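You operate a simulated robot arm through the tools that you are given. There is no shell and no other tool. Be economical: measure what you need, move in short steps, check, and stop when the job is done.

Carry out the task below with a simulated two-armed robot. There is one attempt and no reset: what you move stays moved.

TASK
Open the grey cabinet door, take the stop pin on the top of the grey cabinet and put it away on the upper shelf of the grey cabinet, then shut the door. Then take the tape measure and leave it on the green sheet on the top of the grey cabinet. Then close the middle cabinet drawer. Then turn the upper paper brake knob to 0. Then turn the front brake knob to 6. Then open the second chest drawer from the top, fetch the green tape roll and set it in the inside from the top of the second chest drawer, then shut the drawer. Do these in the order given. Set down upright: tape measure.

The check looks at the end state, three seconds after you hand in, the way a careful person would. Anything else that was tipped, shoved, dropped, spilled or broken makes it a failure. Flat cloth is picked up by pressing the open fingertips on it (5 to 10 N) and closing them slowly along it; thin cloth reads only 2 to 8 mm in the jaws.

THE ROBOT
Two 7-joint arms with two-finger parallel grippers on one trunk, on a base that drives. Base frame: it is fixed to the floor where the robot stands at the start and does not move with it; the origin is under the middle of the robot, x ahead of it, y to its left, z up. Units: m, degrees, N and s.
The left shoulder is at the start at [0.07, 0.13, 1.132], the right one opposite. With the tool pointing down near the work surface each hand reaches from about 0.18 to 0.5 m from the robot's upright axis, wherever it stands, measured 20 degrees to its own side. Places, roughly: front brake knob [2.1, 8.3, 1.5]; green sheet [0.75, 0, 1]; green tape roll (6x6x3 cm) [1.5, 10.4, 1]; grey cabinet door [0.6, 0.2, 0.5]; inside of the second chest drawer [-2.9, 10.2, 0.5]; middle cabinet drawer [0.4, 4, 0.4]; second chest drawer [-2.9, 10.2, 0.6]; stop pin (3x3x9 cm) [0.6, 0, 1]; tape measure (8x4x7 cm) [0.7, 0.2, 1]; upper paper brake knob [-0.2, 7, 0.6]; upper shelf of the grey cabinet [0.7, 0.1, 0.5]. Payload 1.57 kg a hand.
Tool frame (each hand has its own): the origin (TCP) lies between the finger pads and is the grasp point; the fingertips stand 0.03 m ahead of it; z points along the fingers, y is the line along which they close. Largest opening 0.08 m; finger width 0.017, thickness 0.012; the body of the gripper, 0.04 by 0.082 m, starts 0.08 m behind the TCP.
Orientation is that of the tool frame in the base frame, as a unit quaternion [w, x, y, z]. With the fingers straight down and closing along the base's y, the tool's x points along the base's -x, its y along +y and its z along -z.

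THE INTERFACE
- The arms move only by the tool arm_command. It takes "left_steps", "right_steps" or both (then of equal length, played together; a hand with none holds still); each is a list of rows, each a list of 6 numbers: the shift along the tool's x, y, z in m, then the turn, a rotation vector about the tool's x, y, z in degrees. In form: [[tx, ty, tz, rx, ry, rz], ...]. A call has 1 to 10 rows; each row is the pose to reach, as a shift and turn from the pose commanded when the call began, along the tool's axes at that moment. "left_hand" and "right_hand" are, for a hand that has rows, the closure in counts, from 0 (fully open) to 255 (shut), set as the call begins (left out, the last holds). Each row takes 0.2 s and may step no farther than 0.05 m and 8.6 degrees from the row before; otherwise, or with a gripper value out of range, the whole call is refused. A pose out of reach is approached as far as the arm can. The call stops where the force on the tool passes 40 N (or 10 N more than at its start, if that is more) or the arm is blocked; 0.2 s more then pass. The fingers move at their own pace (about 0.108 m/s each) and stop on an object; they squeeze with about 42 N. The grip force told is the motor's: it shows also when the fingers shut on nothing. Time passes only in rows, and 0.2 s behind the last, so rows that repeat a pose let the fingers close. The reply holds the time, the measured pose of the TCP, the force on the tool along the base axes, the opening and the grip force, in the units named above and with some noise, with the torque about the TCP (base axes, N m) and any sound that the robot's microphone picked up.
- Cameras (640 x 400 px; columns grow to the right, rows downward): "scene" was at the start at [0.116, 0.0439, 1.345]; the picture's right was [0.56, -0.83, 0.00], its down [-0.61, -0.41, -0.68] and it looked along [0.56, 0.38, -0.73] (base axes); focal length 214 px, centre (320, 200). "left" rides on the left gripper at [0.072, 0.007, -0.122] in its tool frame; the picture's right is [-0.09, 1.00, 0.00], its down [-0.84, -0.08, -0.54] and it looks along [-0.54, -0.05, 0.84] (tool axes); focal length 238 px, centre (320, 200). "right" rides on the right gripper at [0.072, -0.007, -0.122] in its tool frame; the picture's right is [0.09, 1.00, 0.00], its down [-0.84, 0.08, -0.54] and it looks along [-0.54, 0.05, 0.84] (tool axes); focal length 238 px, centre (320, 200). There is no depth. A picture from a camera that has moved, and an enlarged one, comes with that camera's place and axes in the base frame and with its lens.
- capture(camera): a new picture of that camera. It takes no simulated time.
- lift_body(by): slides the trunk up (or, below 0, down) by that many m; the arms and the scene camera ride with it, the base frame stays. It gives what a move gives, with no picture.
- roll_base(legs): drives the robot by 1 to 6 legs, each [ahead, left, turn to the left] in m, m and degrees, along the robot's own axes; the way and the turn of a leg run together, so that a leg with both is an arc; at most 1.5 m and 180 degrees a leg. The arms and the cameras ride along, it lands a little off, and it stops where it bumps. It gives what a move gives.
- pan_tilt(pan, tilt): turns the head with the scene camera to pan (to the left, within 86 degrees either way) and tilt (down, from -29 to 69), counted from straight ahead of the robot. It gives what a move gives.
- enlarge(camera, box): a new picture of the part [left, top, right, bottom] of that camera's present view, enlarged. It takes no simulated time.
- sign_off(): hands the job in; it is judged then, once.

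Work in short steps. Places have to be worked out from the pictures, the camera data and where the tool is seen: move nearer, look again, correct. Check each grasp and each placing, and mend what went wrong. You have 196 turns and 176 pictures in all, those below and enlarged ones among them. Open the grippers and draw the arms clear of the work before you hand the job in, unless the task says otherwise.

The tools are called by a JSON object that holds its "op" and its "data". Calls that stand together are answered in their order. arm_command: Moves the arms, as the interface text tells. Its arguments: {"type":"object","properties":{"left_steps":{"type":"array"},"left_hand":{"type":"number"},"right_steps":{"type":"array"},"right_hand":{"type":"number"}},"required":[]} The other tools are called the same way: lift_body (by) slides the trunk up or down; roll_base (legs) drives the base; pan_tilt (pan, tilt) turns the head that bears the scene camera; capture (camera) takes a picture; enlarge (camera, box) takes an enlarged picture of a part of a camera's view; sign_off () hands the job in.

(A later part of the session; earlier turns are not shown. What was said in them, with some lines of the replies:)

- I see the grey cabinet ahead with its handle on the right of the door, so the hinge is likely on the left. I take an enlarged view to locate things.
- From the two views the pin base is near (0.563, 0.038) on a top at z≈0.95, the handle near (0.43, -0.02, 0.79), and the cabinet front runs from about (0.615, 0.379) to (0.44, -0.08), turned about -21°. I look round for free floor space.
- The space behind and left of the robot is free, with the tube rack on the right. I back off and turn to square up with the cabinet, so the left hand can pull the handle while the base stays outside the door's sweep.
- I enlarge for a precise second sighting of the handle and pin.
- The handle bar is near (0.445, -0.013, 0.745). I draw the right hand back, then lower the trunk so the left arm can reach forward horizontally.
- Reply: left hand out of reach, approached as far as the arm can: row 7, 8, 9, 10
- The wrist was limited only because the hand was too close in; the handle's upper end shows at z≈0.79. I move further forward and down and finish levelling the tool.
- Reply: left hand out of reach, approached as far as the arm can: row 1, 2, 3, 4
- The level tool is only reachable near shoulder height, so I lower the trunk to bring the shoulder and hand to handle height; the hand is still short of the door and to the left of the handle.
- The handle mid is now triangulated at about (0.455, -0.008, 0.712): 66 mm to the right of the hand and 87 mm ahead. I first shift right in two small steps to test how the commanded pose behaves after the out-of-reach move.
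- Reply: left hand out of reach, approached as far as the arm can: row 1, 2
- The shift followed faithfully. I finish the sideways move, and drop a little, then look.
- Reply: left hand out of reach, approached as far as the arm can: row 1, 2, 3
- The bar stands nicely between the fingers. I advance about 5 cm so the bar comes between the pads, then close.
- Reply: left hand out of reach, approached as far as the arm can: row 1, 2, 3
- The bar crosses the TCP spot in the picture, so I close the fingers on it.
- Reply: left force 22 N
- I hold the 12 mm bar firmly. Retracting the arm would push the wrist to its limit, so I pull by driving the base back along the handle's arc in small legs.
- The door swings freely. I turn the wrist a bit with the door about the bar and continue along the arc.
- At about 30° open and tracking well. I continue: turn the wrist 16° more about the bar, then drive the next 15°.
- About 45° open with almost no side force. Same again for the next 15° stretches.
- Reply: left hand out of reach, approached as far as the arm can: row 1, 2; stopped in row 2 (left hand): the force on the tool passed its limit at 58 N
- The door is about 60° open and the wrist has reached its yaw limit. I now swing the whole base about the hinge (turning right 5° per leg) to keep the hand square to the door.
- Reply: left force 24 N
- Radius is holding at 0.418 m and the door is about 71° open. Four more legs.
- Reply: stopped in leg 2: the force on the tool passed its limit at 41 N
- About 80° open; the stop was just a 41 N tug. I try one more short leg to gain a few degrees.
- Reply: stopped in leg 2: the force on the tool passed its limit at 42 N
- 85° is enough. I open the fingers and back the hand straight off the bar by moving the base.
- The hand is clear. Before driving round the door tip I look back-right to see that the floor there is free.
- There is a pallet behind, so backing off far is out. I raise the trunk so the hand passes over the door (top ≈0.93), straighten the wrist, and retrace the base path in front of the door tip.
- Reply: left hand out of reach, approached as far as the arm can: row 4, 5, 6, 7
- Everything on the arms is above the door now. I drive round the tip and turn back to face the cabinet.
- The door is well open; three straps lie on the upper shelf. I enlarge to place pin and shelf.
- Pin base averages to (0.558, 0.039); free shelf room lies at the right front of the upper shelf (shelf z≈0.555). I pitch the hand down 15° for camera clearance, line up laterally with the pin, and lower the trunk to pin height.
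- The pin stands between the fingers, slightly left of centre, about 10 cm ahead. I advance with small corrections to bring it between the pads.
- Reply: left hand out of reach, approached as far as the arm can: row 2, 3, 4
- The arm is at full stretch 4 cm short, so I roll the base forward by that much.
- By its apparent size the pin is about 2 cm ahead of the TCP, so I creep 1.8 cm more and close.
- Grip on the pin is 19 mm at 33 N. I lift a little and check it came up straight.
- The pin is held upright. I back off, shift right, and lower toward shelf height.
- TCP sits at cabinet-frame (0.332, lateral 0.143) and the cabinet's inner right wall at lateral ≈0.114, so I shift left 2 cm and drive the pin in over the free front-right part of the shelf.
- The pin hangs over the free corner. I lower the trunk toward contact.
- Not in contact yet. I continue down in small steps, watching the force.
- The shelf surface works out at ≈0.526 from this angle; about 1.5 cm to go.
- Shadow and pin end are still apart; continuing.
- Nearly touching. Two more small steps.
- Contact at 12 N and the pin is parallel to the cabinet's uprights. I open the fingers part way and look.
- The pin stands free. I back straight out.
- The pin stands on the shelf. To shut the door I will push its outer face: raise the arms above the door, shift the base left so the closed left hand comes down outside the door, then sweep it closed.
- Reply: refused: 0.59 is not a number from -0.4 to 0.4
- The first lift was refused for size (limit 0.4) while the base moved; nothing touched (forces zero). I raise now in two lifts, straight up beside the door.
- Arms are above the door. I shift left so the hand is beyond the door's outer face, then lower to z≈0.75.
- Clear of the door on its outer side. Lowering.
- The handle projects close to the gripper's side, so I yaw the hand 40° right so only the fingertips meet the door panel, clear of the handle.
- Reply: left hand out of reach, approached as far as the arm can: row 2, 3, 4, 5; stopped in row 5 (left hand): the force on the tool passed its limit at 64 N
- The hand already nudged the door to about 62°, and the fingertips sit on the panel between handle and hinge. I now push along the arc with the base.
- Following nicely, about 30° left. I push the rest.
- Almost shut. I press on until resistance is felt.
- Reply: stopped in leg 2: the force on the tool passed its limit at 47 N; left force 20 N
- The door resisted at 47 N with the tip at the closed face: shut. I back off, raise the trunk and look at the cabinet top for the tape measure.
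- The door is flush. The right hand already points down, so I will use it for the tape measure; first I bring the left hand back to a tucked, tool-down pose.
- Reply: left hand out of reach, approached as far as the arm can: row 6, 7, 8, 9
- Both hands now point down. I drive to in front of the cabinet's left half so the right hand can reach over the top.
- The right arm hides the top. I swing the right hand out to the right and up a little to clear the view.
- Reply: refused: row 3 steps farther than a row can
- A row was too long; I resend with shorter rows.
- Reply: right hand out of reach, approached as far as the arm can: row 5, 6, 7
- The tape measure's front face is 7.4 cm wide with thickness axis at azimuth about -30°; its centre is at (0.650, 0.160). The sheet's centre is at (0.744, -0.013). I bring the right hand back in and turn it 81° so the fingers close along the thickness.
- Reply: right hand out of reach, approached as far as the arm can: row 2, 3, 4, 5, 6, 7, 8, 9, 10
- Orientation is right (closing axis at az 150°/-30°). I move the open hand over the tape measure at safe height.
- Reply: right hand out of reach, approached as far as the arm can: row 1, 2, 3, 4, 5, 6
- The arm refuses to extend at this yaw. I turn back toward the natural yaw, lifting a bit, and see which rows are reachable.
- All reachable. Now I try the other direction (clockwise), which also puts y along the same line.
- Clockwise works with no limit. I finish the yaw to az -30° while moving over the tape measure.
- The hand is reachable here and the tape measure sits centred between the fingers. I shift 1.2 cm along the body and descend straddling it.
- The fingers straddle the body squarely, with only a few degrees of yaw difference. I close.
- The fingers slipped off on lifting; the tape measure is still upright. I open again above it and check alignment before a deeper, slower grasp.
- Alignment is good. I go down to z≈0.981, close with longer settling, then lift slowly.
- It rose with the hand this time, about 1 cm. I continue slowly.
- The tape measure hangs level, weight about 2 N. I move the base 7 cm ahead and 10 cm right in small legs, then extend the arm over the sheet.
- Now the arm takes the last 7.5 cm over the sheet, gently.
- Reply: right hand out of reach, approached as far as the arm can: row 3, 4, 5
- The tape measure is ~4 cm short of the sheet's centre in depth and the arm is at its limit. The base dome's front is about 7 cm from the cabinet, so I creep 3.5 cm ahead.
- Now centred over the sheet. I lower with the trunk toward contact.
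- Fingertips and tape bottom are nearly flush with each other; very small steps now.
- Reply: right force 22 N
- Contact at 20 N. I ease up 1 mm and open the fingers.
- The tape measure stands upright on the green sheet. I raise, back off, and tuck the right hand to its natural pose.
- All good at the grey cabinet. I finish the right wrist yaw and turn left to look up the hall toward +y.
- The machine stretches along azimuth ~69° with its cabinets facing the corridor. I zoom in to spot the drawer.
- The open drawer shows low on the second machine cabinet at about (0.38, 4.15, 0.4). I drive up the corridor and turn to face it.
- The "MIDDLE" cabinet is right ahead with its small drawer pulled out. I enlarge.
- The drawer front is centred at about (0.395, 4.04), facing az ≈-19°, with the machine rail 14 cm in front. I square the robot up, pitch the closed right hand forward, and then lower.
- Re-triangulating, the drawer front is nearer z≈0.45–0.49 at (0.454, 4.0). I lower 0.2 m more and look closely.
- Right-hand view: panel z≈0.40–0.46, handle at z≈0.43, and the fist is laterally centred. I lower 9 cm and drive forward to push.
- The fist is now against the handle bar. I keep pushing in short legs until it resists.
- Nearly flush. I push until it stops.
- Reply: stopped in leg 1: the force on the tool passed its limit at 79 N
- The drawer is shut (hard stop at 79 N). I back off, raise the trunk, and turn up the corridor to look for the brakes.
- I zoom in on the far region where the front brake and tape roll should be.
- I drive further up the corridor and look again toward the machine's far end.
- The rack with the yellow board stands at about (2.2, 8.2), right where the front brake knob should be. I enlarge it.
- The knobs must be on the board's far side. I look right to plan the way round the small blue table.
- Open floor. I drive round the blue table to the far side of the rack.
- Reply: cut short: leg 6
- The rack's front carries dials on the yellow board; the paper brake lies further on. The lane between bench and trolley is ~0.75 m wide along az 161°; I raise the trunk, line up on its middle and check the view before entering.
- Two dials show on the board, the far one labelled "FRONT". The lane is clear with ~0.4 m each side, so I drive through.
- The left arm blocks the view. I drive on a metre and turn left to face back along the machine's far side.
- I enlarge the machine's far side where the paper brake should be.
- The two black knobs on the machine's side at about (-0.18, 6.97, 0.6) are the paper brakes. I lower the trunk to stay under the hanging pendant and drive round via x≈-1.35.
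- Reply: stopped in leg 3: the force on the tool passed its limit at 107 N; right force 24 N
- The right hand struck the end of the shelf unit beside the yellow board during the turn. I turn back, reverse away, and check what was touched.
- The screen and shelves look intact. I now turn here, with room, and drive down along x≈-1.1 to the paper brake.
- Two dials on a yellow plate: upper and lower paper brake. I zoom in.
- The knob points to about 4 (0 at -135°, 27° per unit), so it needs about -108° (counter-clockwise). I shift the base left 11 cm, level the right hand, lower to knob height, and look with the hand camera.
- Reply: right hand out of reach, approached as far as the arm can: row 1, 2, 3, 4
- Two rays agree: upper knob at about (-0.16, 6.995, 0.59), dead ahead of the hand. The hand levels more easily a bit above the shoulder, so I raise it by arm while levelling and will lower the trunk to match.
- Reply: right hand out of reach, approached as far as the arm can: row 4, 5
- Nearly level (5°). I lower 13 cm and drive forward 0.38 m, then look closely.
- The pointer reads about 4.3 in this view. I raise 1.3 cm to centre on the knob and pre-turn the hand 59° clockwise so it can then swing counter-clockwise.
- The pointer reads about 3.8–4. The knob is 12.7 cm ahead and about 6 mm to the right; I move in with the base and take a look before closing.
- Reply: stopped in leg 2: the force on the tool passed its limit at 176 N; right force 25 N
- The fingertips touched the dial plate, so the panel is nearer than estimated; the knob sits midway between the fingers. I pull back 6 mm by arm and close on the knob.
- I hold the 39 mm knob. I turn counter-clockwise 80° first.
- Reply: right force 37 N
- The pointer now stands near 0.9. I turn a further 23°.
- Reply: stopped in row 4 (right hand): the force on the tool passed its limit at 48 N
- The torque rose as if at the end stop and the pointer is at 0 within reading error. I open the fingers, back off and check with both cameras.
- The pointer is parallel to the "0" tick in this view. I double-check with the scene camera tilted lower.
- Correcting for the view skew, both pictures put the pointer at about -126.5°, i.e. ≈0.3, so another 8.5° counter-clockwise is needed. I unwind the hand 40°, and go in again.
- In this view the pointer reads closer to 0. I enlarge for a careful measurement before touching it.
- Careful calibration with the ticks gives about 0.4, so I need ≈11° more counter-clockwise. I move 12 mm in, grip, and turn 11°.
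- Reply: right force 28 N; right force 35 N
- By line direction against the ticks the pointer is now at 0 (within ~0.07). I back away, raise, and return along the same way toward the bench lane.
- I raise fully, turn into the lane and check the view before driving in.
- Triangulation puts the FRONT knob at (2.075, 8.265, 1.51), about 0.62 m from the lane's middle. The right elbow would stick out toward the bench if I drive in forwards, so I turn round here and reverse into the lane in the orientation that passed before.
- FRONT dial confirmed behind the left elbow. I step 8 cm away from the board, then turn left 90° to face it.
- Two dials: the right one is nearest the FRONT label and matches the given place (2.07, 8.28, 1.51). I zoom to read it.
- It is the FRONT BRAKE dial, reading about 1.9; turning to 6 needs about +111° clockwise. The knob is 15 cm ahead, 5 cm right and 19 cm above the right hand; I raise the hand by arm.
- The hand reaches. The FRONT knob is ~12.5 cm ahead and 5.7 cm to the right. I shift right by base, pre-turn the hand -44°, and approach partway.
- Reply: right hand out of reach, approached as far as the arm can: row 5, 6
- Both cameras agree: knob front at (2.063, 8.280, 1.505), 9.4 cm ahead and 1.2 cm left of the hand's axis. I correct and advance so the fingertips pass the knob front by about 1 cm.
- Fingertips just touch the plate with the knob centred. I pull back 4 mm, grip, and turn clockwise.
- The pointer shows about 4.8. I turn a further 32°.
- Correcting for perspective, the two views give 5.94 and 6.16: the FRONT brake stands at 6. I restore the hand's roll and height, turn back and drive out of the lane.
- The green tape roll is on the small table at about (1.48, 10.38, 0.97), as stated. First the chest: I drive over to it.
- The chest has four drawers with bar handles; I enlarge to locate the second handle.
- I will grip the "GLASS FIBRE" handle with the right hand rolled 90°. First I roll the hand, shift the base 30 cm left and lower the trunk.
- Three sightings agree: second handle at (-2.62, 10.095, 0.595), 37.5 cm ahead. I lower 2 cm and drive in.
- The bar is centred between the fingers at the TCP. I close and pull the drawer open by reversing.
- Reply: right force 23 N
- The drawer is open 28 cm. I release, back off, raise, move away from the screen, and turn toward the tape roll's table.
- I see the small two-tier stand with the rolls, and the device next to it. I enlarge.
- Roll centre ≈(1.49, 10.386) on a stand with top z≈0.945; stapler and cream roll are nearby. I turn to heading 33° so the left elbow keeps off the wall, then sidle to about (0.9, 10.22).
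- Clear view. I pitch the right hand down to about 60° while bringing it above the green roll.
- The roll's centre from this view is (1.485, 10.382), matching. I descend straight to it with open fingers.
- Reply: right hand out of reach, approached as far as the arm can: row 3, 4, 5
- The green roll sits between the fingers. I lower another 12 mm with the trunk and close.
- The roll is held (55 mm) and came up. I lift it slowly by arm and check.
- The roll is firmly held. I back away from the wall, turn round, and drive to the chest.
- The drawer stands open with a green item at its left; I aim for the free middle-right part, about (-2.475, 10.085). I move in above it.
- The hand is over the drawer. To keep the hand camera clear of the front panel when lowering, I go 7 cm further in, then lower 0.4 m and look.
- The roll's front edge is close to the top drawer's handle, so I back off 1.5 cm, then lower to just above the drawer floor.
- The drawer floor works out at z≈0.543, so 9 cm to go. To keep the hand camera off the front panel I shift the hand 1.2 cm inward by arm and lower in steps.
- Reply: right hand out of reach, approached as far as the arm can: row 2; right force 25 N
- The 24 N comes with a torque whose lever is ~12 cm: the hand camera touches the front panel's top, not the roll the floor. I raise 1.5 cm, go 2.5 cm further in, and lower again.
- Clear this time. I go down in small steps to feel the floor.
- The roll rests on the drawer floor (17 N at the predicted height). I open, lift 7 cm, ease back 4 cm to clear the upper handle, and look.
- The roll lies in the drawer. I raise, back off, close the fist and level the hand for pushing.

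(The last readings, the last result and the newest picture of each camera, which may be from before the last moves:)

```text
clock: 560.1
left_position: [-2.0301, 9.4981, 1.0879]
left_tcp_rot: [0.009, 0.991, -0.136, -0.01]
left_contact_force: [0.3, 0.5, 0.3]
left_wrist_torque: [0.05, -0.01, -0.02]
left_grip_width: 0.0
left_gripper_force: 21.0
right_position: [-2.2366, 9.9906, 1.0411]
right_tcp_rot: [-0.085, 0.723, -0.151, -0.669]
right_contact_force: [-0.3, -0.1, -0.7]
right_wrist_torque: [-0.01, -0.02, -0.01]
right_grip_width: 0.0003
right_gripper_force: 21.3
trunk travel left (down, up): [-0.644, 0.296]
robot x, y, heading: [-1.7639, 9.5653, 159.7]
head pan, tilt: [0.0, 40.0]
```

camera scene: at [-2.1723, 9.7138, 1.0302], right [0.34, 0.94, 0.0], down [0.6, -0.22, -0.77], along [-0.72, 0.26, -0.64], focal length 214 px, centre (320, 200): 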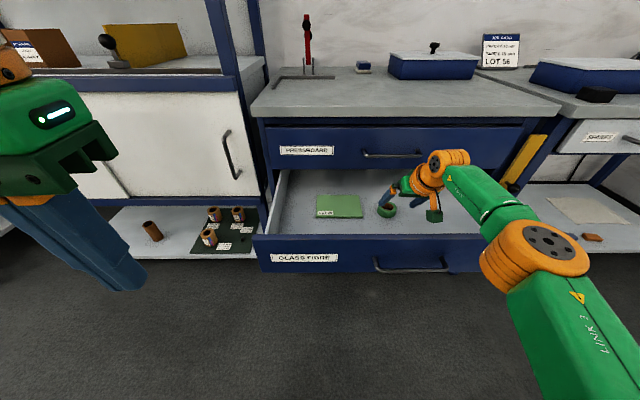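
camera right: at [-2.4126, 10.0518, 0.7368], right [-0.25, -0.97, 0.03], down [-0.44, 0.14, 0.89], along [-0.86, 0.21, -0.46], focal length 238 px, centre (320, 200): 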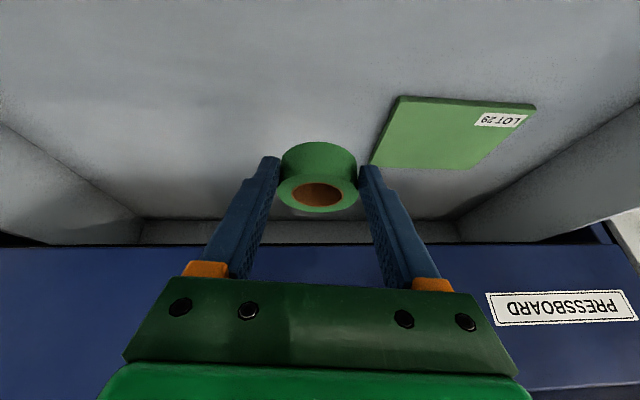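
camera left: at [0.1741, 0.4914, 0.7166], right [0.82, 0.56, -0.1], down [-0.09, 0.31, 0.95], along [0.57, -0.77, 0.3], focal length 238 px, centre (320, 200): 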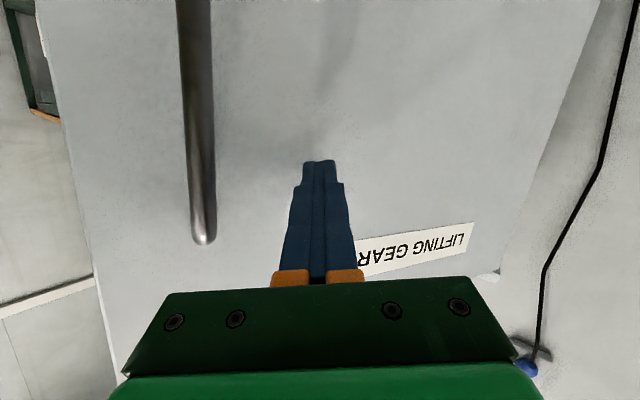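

I line up with the handle, lower to its height, and push the drawer in with the base.

{"op": "roll_base", "data": {"legs": [[0, 0.03, 0.8]]}}

{"op": "lift_body", "data": {"by": -0.4}}

{"op": "lift_body", "data": {"by": -0.042}}

{"op": "capture", "data": {"camera": "right"}}

```text
clock: 560.9
left_position: [-2.0387, 9.4687, 1.0871]
left_tcp_rot: [0.01, 0.992, -0.129, -0.009]
left_contact_force: [0.8, 0.7, 0.2]
left_wrist_torque: [-0.04, 0.05, -0.05]
left_grip_width: 0.0
left_gripper_force: 21.4
right_position: [-2.2502, 9.9596, 1.0399]
right_tcp_rot: [-0.081, 0.723, -0.147, -0.67]
right_contact_force: [1.0, 1.0, -0.4]
right_wrist_torque: [-0.02, 0.0, 0.02]
right_grip_width: 0.0001
right_gripper_force: 21.1
trunk travel left (down, up): [-0.644, 0.296]
robot x, y, heading: [-1.7729, 9.5385, 160.6]
head pan, tilt: [0.0, 40.0]
```

```text
clock: 564.7
left_position: [-2.04, 9.465, 0.6875]
left_tcp_rot: [0.009, 0.991, -0.13, -0.009]
left_contact_force: [0.2, 0.0, -0.2]
left_wrist_torque: [0.0, -0.01, 0.03]
left_grip_width: 0.0
left_gripper_force: 22.2
right_position: [-2.2504, 9.9562, 0.6418]
right_tcp_rot: [-0.083, 0.723, -0.146, -0.67]
right_contact_force: [0.5, -0.5, -0.4]
right_wrist_torque: [0.0, 0.02, -0.01]
right_grip_width: 0.0
right_gripper_force: 21.2
trunk travel left (down, up): [-0.244, 0.696]
robot x, y, heading: [-1.7744, 9.5343, 160.7]
head pan, tilt: [0.0, 40.0]
```

```text
clock: 565.6
left_position: [-2.0402, 9.4652, 0.6465]
left_tcp_rot: [0.008, 0.991, -0.13, -0.009]
left_contact_force: [-0.3, 0.2, 0.1]
left_wrist_torque: [0.01, -0.02, -0.02]
left_grip_width: 0.0
left_gripper_force: 21.2
right_position: [-2.2519, 9.9563, 0.5999]
right_tcp_rot: [-0.082, 0.724, -0.146, -0.669]
right_contact_force: [-0.5, 0.3, 0.2]
right_wrist_torque: [0.01, 0.04, -0.03]
right_grip_width: 0.0
right_gripper_force: 21.6
trunk travel left (down, up): [-0.202, 0.738]
robot x, y, heading: [-1.7739, 9.5367, 160.6]
head pan, tilt: [0.0, 40.0]
```

```text
13 pictures are left
camera right: at [-2.131, 9.9176, 0.5388], right [-0.31, -0.95, -0.01], down [0.44, -0.16, 0.89], along [-0.84, 0.27, 0.46], focal length 238 px, centre (320, 200)
```

right: 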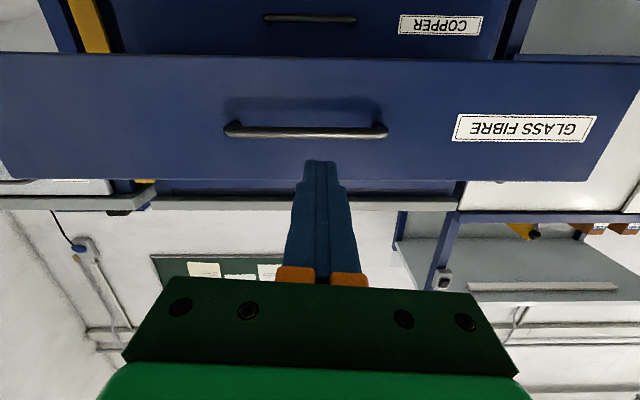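

The fist is in line with the bar (z≈0.585). I lower 1 cm and push.

{"op": "lift_body", "data": {"by": -0.01}}

{"op": "roll_base", "data": {"legs": [[0.1, 0.006, 0], [0.1, 0, 0], [0.08, 0, 0]]}}

{"op": "capture", "data": {"camera": "scene"}}

```text
clock: 566.2
left_position: [-2.0398, 9.4655, 0.6368]
left_tcp_rot: [0.008, 0.992, -0.129, -0.01]
left_contact_force: [0.3, 0.0, -0.2]
left_wrist_torque: [0.0, -0.01, -0.02]
left_grip_width: 0.0
left_gripper_force: 21.5
right_position: [-2.2517, 9.9566, 0.5891]
right_tcp_rot: [-0.082, 0.724, -0.146, -0.67]
right_contact_force: [0.2, 1.2, -0.3]
right_wrist_torque: [0.0, -0.01, -0.02]
right_grip_width: 0.0
right_gripper_force: 21.4
trunk travel left (down, up): [-0.192, 0.748]
robot x, y, heading: [-1.7736, 9.5367, 160.4]
head pan, tilt: [0.0, 40.0]
```

```text
clock: 568.7
left_position: [-2.3104, 9.5543, 0.6369]
left_tcp_rot: [0.009, 0.991, -0.13, -0.01]
left_contact_force: [0.4, -0.2, -0.1]
left_wrist_torque: [0.0, 0.0, 0.01]
left_grip_width: 0.0002
left_gripper_force: 20.8
right_position: [-2.5221, 10.0468, 0.5893]
right_tcp_rot: [-0.082, 0.724, -0.147, -0.669]
right_contact_force: [-0.2, 0.0, -0.3]
right_wrist_torque: [0.0, 0.0, 0.0]
right_grip_width: 0.0
right_gripper_force: 21.2
trunk travel left (down, up): [-0.192, 0.748]
robot x, y, heading: [-2.0454, 9.6269, 160.6]
head pan, tilt: [0.0, 40.0]
```

```text
12 pictures are left
camera scene: at [-2.171, 9.6709, 0.7781], right [0.33, 0.94, 0.0], down [0.61, -0.21, -0.77], along [-0.72, 0.25, -0.64], focal length 214 px, centre (320, 200)
```

scene: 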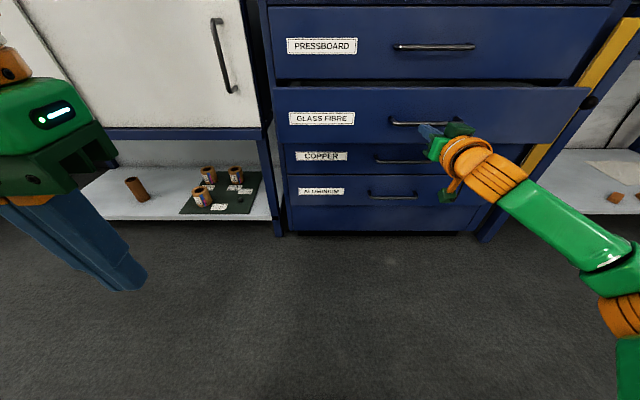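

Nearly shut; I push the last centimetres until it stops.

{"op": "roll_base", "data": {"legs": [[0.04, 0, 0], [0.03, 0, 0], [0.03, 0, 0]]}}

{"op": "enlarge", "data": {"camera": "scene", "box": [250, 0, 620, 230]}}

```text
clock: 570.5
left_position: [-2.3834, 9.5813, 0.6383]
left_tcp_rot: [0.006, 0.991, -0.133, -0.012]
left_contact_force: [0.0, -0.3, 0.7]
left_wrist_torque: [0.01, -0.01, 0.01]
left_grip_width: 0.0002
left_gripper_force: 21.3
right_position: [-2.5926, 10.0711, 0.5915]
right_tcp_rot: [-0.082, 0.723, -0.147, -0.67]
right_contact_force: [19.7, -10.4, 3.8]
right_wrist_torque: [-0.07, 0.13, -0.06]
right_grip_width: 0.0003
right_gripper_force: 21.4
trunk travel left (down, up): [-0.192, 0.748]
robot x, y, heading: [-2.1196, 9.658, 160.2]
head pan, tilt: [0.0, 40.0]
stopped in leg 3: the force on the tool passed its limit at 105 N (the readings are from after the stop); the commanded pose is now the measured one
```

```text
1.73 times, centred on (435, 115) of scene
camera zoom: at [-2.2435, 9.6964, 0.7791], right [0.34, 0.94, 0.0], down [0.6, -0.21, -0.77], along [-0.72, 0.26, -0.64], focal length 371 px, centre (121, 347)
```

zoom: 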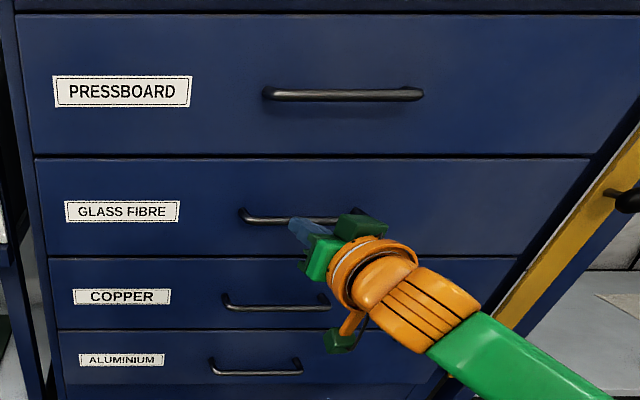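

The drawer is flush and hard against its stop. I back off, open both grippers, and take a final look.

{"op": "roll_base", "data": {"legs": [[-0.3, 0, 0]]}}

{"op": "arm_command", "data": {"left_steps": [[0, 0, 0, 0, 0, 0], [0, 0, 0, 0, 0, 0], [0, 0, 0, 0, 0, 0]], "right_steps": [[0, 0, 0, 0, 0, 0], [0, 0, 0, 0, 0, 0], [0, 0, 0, 0, 0, 0]], "left_hand": 0, "right_hand": 0}}

{"op": "lift_body", "data": {"by": 0.4}}

{"op": "capture", "data": {"camera": "scene"}}

{"op": "pan_tilt", "data": {"pan": 86, "tilt": 25}}

{"op": "capture", "data": {"camera": "scene"}}

```text
clock: 572.4
left_position: [-2.1161, 9.486, 0.636]
left_tcp_rot: [0.008, 0.991, -0.134, -0.009]
left_contact_force: [0.2, -0.2, -0.3]
left_wrist_torque: [-0.01, -0.01, 0.02]
left_grip_width: 0.0
left_gripper_force: 21.0
right_position: [-2.3236, 9.9772, 0.5866]
right_tcp_rot: [-0.083, 0.726, -0.15, -0.666]
right_contact_force: [-0.8, 0.3, 0.9]
right_wrist_torque: [0.0, 0.03, 0.01]
right_grip_width: 0.0001
right_gripper_force: 21.9
trunk travel left (down, up): [-0.192, 0.748]
robot x, y, heading: [-1.8515, 9.5556, 160.1]
head pan, tilt: [0.0, 40.0]
```

```text
clock: 573.2
left_position: [-2.1156, 9.4874, 0.6355]
left_tcp_rot: [0.008, 0.991, -0.134, -0.01]
left_contact_force: [-0.5, -0.2, 0.3]
left_wrist_torque: [0.03, -0.03, 0.0]
left_grip_width: 0.0801
left_gripper_force: 0.0
right_position: [-2.323, 9.9768, 0.5871]
right_tcp_rot: [-0.083, 0.726, -0.149, -0.667]
right_contact_force: [0.1, 0.2, 0.6]
right_wrist_torque: [0.0, 0.0, -0.03]
right_grip_width: 0.08
right_gripper_force: 0.1
trunk travel left (down, up): [-0.192, 0.748]
robot x, y, heading: [-1.846, 9.5534, 159.9]
head pan, tilt: [0.0, 40.0]
```

```text
clock: 577.1
left_position: [-2.1156, 9.4867, 1.0352]
left_tcp_rot: [0.008, 0.991, -0.135, -0.01]
left_contact_force: [-0.5, -0.5, -0.3]
left_wrist_torque: [0.01, -0.01, 0.0]
left_grip_width: 0.0798
left_gripper_force: 0.0
right_position: [-2.3224, 9.977, 0.9871]
right_tcp_rot: [-0.083, 0.726, -0.15, -0.667]
right_contact_force: [-0.1, 0.1, -0.4]
right_wrist_torque: [-0.01, 0.03, -0.01]
right_grip_width: 0.0801
right_gripper_force: 0.1
trunk travel left (down, up): [-0.592, 0.348]
robot x, y, heading: [-1.8496, 9.5555, 160.3]
head pan, tilt: [0.0, 40.0]
```

```text
10 pictures are left
camera scene: at [-1.9763, 9.6014, 1.1781], right [0.34, 0.94, 0.0], down [0.6, -0.22, -0.77], along [-0.72, 0.26, -0.64], focal length 214 px, centre (320, 200)
```

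scene: 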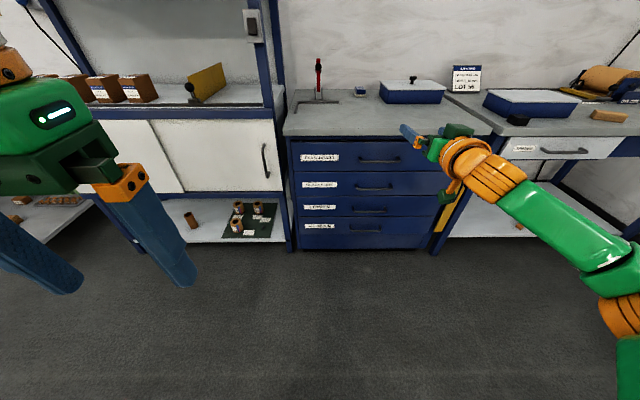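

```text
clock: 578.7
left_position: [-2.1167, 9.4865, 1.0355]
left_tcp_rot: [0.008, 0.991, -0.134, -0.009]
left_contact_force: [0.4, -0.1, 0.0]
left_wrist_torque: [-0.02, -0.01, 0.01]
left_grip_width: 0.08
left_gripper_force: 0.1
right_position: [-2.3233, 9.977, 0.9882]
right_tcp_rot: [-0.083, 0.726, -0.15, -0.666]
right_contact_force: [-0.1, -0.4, -0.2]
right_wrist_torque: [0.01, 0.04, 0.01]
right_grip_width: 0.0799
right_gripper_force: 0.0
trunk travel left (down, up): [-0.592, 0.348]
robot x, y, heading: [-1.8539, 9.5574, 160.1]
head pan, tilt: [85.9, 25.0]
```

```text
9 pictures are left
camera scene: at [-1.9338, 9.4883, 1.2015], right [-0.91, 0.41, 0.0], down [0.17, 0.39, -0.91], along [-0.37, -0.83, -0.42], focal length 214 px, centre (320, 200)
```

scene: 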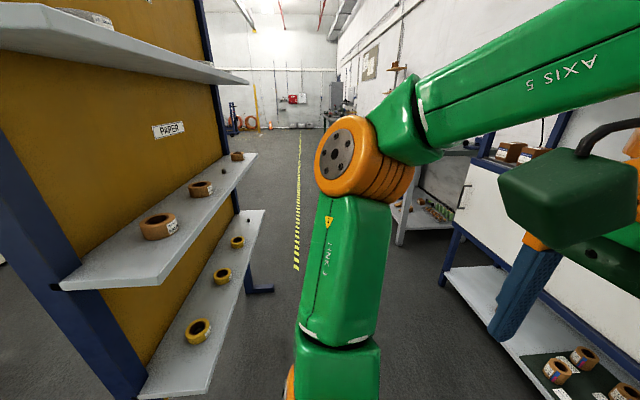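

The chest is shut, and the paper rack I brushed earlier still has its rolls in place. Both grippers are open and clear, so I hand in.

{"op": "sign_off", "data": {}}

```text
The job is handed in.
```

I did all the steps in the order given and handed the job in; two things are less certain than the rest, listed below.

- **Pin:** it stands on the upper shelf of the grey cabinet, and the door is shut.
- **Tape measure:** it stands upright on the green sheet. My first grasp slipped off while lifting, but it stayed upright.
- **Middle cabinet drawer:** closed against its stop.
- **Upper paper brake:** set to about 0.
- **Front brake:** set to about 6. Two camera readings gave 5.94 and 6.16.
- **Green tape roll:** it lies in the second chest drawer, which is shut.

**Uncertain points:**
- **Knob settings:** both are read from camera pictures, good to roughly ±0.1 to 0.2 of a division.
- **Paper rack:** the right hand struck the end of the rack in front of the chest at about 107 N during a turn. In the pictures afterwards the rack and its rolls looked in place, but I can't rule out a small shift.
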